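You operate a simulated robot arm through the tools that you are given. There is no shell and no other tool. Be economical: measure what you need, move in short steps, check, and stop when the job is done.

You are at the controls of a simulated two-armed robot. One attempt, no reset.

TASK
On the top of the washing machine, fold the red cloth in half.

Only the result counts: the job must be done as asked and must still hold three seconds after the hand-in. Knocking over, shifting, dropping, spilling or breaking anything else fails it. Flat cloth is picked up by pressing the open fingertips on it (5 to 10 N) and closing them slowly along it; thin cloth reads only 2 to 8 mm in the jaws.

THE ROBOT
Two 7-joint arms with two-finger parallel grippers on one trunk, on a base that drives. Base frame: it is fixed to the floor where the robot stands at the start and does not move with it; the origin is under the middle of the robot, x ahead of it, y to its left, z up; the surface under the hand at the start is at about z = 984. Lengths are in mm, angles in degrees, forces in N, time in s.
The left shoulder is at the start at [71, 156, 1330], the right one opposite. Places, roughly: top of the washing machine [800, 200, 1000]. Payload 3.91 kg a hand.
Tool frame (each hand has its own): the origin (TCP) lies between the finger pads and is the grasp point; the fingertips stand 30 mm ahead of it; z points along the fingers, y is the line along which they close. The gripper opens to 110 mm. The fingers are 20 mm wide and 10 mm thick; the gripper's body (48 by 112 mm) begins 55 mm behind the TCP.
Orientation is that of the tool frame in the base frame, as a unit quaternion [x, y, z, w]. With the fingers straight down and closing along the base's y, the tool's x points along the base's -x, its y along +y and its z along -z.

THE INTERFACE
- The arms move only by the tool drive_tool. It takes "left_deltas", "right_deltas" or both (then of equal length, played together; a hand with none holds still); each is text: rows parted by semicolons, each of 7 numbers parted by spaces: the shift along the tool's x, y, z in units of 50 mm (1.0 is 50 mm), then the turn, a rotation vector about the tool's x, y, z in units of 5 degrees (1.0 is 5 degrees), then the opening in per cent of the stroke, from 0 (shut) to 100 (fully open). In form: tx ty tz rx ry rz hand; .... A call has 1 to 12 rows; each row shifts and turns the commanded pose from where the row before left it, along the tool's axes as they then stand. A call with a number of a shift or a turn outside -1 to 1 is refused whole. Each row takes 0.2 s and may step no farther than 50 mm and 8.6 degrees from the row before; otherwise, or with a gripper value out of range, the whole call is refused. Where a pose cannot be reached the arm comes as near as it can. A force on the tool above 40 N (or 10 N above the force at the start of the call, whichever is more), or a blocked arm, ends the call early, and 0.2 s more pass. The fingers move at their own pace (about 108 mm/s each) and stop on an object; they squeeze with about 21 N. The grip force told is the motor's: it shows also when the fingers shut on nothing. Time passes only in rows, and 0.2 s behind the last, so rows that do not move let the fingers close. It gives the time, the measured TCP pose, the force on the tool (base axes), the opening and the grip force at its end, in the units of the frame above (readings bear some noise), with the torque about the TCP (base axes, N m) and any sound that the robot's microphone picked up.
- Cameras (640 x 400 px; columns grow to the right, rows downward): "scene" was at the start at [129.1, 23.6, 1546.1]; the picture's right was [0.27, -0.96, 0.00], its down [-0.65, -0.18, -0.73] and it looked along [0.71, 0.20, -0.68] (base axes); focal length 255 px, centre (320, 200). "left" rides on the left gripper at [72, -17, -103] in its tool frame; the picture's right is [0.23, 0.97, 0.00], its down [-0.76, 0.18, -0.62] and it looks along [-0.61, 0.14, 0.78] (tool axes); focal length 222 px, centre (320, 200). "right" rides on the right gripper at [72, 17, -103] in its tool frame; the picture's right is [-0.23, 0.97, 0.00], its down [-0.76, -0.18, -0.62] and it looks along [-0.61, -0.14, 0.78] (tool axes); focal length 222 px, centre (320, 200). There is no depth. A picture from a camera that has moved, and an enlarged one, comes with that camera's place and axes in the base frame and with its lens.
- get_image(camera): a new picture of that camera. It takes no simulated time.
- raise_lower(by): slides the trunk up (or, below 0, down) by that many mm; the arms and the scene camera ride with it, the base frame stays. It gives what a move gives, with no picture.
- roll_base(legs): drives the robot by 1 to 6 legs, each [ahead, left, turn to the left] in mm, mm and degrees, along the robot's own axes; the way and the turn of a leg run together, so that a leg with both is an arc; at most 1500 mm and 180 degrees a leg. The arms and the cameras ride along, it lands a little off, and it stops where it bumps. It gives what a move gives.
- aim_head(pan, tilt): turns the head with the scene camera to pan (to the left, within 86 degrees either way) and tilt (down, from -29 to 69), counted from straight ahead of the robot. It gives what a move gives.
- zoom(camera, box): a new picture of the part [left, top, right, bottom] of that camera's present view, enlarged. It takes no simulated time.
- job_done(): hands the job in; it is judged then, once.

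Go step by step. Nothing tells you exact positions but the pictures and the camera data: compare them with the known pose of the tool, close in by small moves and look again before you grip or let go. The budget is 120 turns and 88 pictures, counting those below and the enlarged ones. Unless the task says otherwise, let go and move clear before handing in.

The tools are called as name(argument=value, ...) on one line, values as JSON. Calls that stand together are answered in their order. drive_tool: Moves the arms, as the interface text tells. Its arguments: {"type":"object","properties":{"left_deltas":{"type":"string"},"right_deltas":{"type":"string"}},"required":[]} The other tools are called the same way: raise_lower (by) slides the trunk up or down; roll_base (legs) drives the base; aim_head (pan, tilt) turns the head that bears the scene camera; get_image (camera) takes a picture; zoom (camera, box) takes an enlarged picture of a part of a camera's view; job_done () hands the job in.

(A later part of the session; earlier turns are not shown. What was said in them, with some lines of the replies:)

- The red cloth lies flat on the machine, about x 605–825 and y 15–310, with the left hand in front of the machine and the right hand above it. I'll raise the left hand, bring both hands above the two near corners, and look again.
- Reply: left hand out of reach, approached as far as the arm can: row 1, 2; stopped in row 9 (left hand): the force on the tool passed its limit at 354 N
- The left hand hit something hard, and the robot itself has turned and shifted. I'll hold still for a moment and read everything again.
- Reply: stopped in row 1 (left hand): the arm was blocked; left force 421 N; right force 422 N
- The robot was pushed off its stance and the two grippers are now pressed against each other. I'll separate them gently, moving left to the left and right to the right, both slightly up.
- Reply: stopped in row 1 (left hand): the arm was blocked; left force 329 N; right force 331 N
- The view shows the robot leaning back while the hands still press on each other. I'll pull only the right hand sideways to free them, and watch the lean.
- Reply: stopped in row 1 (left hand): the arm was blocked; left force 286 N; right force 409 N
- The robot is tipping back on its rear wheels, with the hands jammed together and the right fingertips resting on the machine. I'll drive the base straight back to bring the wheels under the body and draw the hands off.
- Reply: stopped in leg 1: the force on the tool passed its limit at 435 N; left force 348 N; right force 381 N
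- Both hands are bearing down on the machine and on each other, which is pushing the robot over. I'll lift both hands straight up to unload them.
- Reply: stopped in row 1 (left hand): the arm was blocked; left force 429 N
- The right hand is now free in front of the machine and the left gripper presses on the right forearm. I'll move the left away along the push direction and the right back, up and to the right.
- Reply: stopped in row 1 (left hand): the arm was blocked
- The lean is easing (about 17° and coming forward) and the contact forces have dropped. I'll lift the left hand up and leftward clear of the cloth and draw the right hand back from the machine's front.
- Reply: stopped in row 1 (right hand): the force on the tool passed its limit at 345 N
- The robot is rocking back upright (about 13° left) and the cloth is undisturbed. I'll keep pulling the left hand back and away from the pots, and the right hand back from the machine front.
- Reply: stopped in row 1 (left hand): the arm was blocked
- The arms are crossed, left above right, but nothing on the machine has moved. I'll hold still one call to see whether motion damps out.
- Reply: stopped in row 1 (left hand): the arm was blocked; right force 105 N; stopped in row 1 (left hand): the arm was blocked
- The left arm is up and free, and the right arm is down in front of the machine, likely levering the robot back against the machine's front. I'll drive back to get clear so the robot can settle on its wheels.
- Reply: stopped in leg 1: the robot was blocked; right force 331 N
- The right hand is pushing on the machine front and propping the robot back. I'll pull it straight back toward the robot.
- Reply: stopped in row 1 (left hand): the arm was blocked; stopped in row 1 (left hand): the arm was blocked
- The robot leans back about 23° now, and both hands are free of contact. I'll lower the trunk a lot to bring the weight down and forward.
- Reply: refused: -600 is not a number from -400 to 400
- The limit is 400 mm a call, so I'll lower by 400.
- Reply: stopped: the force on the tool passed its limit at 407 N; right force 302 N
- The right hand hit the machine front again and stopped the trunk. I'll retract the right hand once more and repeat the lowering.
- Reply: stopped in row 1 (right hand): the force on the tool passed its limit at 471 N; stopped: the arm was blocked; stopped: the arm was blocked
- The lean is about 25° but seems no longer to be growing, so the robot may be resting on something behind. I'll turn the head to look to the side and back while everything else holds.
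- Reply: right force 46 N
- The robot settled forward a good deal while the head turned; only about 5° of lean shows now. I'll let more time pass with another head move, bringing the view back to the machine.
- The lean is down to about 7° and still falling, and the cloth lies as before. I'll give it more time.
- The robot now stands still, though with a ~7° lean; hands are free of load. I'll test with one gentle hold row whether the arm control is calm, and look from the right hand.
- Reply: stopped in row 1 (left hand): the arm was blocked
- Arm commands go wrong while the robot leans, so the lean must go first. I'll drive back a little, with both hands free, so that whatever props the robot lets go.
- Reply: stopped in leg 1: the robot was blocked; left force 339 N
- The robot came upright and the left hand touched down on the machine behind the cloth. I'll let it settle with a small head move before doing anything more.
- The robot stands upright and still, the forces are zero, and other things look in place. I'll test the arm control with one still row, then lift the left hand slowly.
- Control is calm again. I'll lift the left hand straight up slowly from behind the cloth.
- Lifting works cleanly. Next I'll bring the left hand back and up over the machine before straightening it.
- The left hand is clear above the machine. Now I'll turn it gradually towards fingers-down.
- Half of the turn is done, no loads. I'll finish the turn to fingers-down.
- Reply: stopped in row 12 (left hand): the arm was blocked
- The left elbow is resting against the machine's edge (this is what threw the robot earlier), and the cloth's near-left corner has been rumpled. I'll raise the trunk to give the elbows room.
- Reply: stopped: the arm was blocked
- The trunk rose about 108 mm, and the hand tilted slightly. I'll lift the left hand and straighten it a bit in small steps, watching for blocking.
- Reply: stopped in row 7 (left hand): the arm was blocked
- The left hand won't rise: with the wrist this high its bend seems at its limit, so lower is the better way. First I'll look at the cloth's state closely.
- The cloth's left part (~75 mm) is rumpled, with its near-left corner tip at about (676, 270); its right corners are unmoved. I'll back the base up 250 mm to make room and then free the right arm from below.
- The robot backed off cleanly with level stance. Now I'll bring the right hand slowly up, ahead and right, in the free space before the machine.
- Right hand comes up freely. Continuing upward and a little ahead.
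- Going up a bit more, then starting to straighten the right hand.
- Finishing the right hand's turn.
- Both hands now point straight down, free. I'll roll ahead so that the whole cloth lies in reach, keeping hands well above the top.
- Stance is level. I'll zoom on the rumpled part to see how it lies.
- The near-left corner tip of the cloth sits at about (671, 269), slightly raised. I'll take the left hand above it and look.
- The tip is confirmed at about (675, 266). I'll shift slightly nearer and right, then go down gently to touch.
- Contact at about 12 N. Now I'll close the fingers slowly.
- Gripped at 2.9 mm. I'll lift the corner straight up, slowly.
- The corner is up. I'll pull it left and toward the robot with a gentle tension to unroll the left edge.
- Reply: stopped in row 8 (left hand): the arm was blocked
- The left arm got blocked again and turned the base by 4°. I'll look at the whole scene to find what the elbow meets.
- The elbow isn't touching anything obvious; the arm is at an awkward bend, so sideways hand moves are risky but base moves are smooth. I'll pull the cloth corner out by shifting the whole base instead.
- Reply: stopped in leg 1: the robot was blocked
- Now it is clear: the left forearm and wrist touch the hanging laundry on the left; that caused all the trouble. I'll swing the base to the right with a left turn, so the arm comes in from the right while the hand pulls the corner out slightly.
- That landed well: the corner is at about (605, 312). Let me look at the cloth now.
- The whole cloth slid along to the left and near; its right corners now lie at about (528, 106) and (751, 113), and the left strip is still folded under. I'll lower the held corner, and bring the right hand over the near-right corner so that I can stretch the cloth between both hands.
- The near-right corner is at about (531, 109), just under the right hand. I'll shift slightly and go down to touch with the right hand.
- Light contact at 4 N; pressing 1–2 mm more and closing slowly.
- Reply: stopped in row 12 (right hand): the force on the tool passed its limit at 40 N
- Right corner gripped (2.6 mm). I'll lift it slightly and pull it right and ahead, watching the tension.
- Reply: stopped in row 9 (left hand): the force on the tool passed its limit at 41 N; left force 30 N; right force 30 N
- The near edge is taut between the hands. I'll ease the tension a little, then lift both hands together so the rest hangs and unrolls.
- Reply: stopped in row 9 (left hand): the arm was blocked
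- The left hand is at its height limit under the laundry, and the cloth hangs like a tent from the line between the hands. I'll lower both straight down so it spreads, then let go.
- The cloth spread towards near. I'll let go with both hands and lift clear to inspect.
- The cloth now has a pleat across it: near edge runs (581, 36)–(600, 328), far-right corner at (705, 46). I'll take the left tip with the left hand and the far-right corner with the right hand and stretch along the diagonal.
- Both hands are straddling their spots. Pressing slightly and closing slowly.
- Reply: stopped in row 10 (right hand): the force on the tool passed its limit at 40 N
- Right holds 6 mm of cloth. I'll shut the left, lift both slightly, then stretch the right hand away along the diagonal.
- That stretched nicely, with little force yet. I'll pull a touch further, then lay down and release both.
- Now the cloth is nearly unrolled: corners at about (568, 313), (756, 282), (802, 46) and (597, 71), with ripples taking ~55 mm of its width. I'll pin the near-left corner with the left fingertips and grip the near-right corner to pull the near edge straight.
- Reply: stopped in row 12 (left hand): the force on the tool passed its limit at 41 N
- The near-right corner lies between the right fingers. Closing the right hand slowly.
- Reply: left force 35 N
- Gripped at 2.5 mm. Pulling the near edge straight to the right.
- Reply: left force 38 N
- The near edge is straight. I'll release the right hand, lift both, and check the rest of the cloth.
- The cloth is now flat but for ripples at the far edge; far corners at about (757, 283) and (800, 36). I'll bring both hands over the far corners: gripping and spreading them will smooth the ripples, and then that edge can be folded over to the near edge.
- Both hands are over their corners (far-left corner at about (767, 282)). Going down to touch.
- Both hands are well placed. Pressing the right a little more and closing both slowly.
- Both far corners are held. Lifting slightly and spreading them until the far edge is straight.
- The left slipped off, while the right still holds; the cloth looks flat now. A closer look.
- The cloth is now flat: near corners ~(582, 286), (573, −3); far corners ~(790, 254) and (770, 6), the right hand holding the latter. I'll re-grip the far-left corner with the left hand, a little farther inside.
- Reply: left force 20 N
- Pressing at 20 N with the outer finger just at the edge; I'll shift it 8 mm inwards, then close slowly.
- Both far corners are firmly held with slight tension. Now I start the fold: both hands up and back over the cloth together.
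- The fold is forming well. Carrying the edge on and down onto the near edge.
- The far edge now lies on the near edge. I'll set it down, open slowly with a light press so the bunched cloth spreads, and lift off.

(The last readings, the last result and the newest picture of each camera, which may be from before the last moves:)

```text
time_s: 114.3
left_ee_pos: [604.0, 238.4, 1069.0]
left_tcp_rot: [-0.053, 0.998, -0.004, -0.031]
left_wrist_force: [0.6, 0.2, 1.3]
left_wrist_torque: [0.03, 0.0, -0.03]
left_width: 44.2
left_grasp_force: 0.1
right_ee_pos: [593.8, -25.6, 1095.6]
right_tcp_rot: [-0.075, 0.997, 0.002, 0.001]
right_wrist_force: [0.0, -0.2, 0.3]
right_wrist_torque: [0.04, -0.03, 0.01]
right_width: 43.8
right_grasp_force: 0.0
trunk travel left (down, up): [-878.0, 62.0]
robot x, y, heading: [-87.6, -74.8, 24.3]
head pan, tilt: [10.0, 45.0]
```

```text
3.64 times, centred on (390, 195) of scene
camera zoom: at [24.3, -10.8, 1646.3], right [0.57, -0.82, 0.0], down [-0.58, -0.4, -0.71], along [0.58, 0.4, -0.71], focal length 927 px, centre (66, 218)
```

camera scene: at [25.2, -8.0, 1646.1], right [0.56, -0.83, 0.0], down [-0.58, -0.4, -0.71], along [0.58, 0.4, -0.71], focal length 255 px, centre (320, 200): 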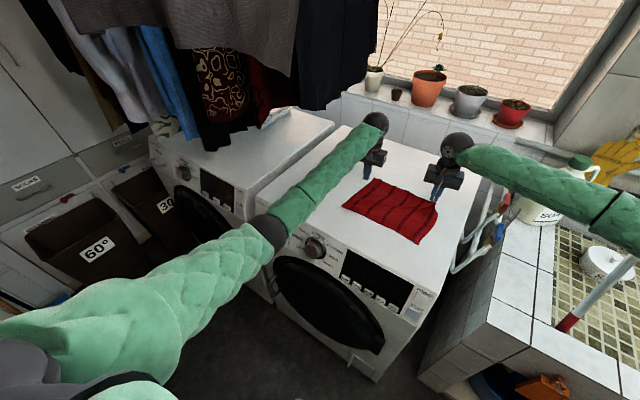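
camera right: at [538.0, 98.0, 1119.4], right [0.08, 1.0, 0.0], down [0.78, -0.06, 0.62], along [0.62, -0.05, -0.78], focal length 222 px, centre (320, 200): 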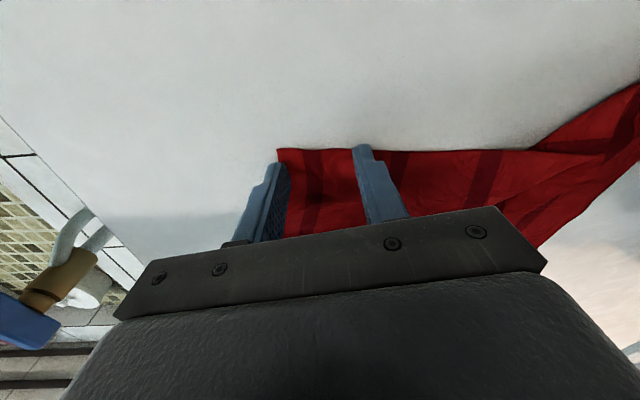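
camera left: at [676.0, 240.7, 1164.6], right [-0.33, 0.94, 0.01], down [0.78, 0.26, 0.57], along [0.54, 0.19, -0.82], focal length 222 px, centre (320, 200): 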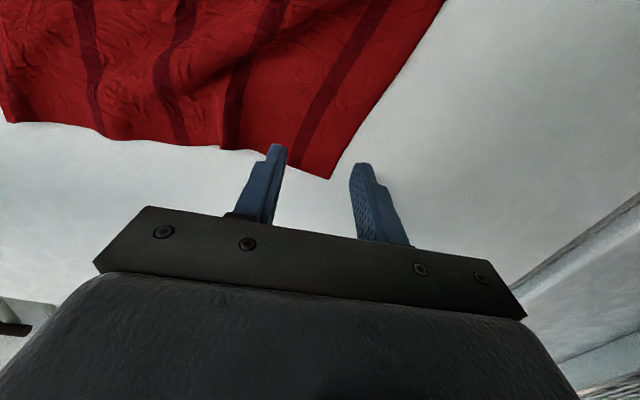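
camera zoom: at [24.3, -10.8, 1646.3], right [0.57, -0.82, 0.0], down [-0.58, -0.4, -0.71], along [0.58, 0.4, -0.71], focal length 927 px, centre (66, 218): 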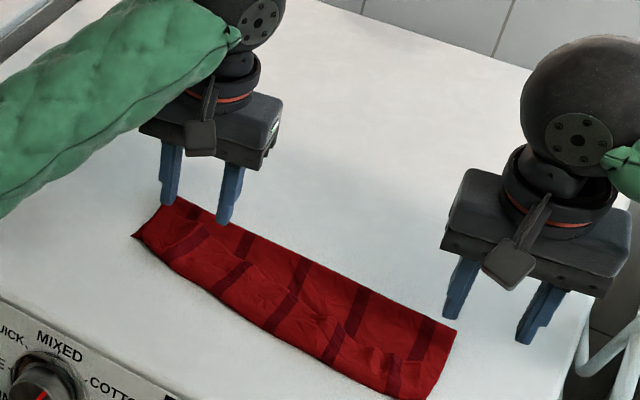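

The cloth is folded in half with edges nearly matching. I'll move both hands off to the back/up a little and check from the right hand's camera.

get_image(camera="right")

zoom(camera="scene", box=[338, 180, 434, 255])

```text
9 pictures are left
camera right: at [520.0, -19.9, 1198.0], right [0.08, 1.0, 0.0], down [0.78, -0.06, 0.62], along [0.62, -0.05, -0.78], focal length 222 px, centre (320, 200)
```

right: 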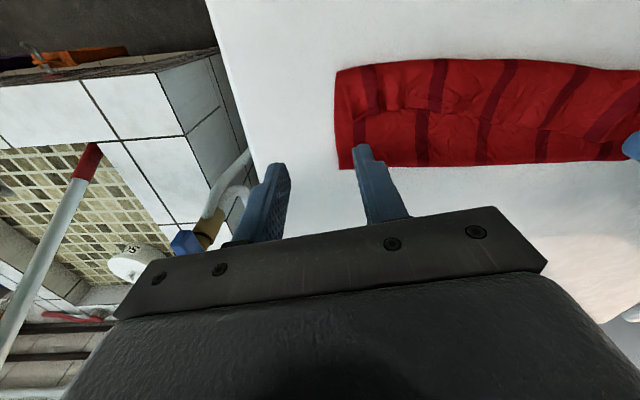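

```text
5.33 times, centred on (386, 218) of scene
camera zoom: at [24.3, -10.8, 1646.3], right [0.57, -0.82, 0.0], down [-0.58, -0.4, -0.71], along [0.58, 0.4, -0.71], focal length 1359 px, centre (-32, 107)
```

zoom: 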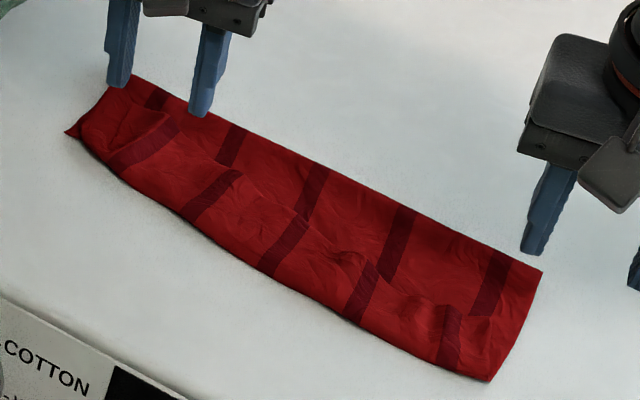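

The fold is neat: about 100 × 290 mm, half the depth, with edges matching. I'll back the robot away so both hands are clear.

roll_base(legs=[[-220, 0, 0]])

get_image(camera="scene")

```text
time_s: 116.0
left_ee_pos: [404.2, 148.6, 1068.1]
left_tcp_rot: [-0.053, 0.998, -0.006, -0.031]
left_wrist_force: [1.1, 0.3, 0.5]
left_wrist_torque: [-0.01, 0.0, -0.01]
left_width: 43.9
left_grasp_force: 0.0
right_ee_pos: [394.4, -114.0, 1096.2]
right_tcp_rot: [-0.076, 0.997, 0.001, 0.0]
right_wrist_force: [0.7, -0.4, 0.6]
right_wrist_torque: [0.02, -0.05, 0.01]
right_width: 44.3
right_grasp_force: 0.0
trunk travel left (down, up): [-878.0, 62.0]
robot x, y, heading: [-287.0, -166.2, 24.7]
head pan, tilt: [10.0, 45.0]
```

```text
7 pictures are left
camera scene: at [-175.4, -99.0, 1646.1], right [0.57, -0.82, 0.0], down [-0.58, -0.4, -0.71], along [0.58, 0.4, -0.71], focal length 255 px, centre (320, 200)
```

scene: 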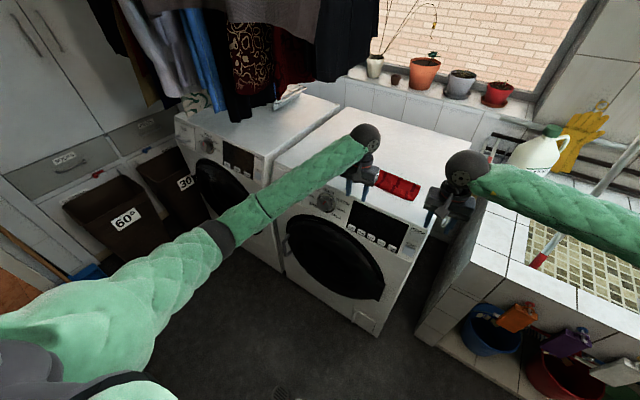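

The cloth lies folded on the machine, both hands are clear, and the surrounding things look to be in place. Handing in.

job_done()

```text
The job is handed in.
```

The red cloth is folded in half on top of the washing machine: its far edge lies on its near edge, giving a piece of about 100 × 290 mm. I let go, backed both hands clear and handed the job in. I have no verdict on it yet.

- **Collisions:** early on, the left arm caught on the hanging laundry. The robot tipped back, its hands hit each other, and they hit the top and front of the machine with forces of up to about 470 N. In the last picture nothing looked knocked over or moved, but I did not measure that, so a small shift is possible.
- **Cloth:** the same trouble rumpled and shifted the cloth, so I flattened it again before folding. It now lies somewhat nearer the front edge than it did at the start. The left corner of the bottom layer showed by about 20 mm right after the fold.
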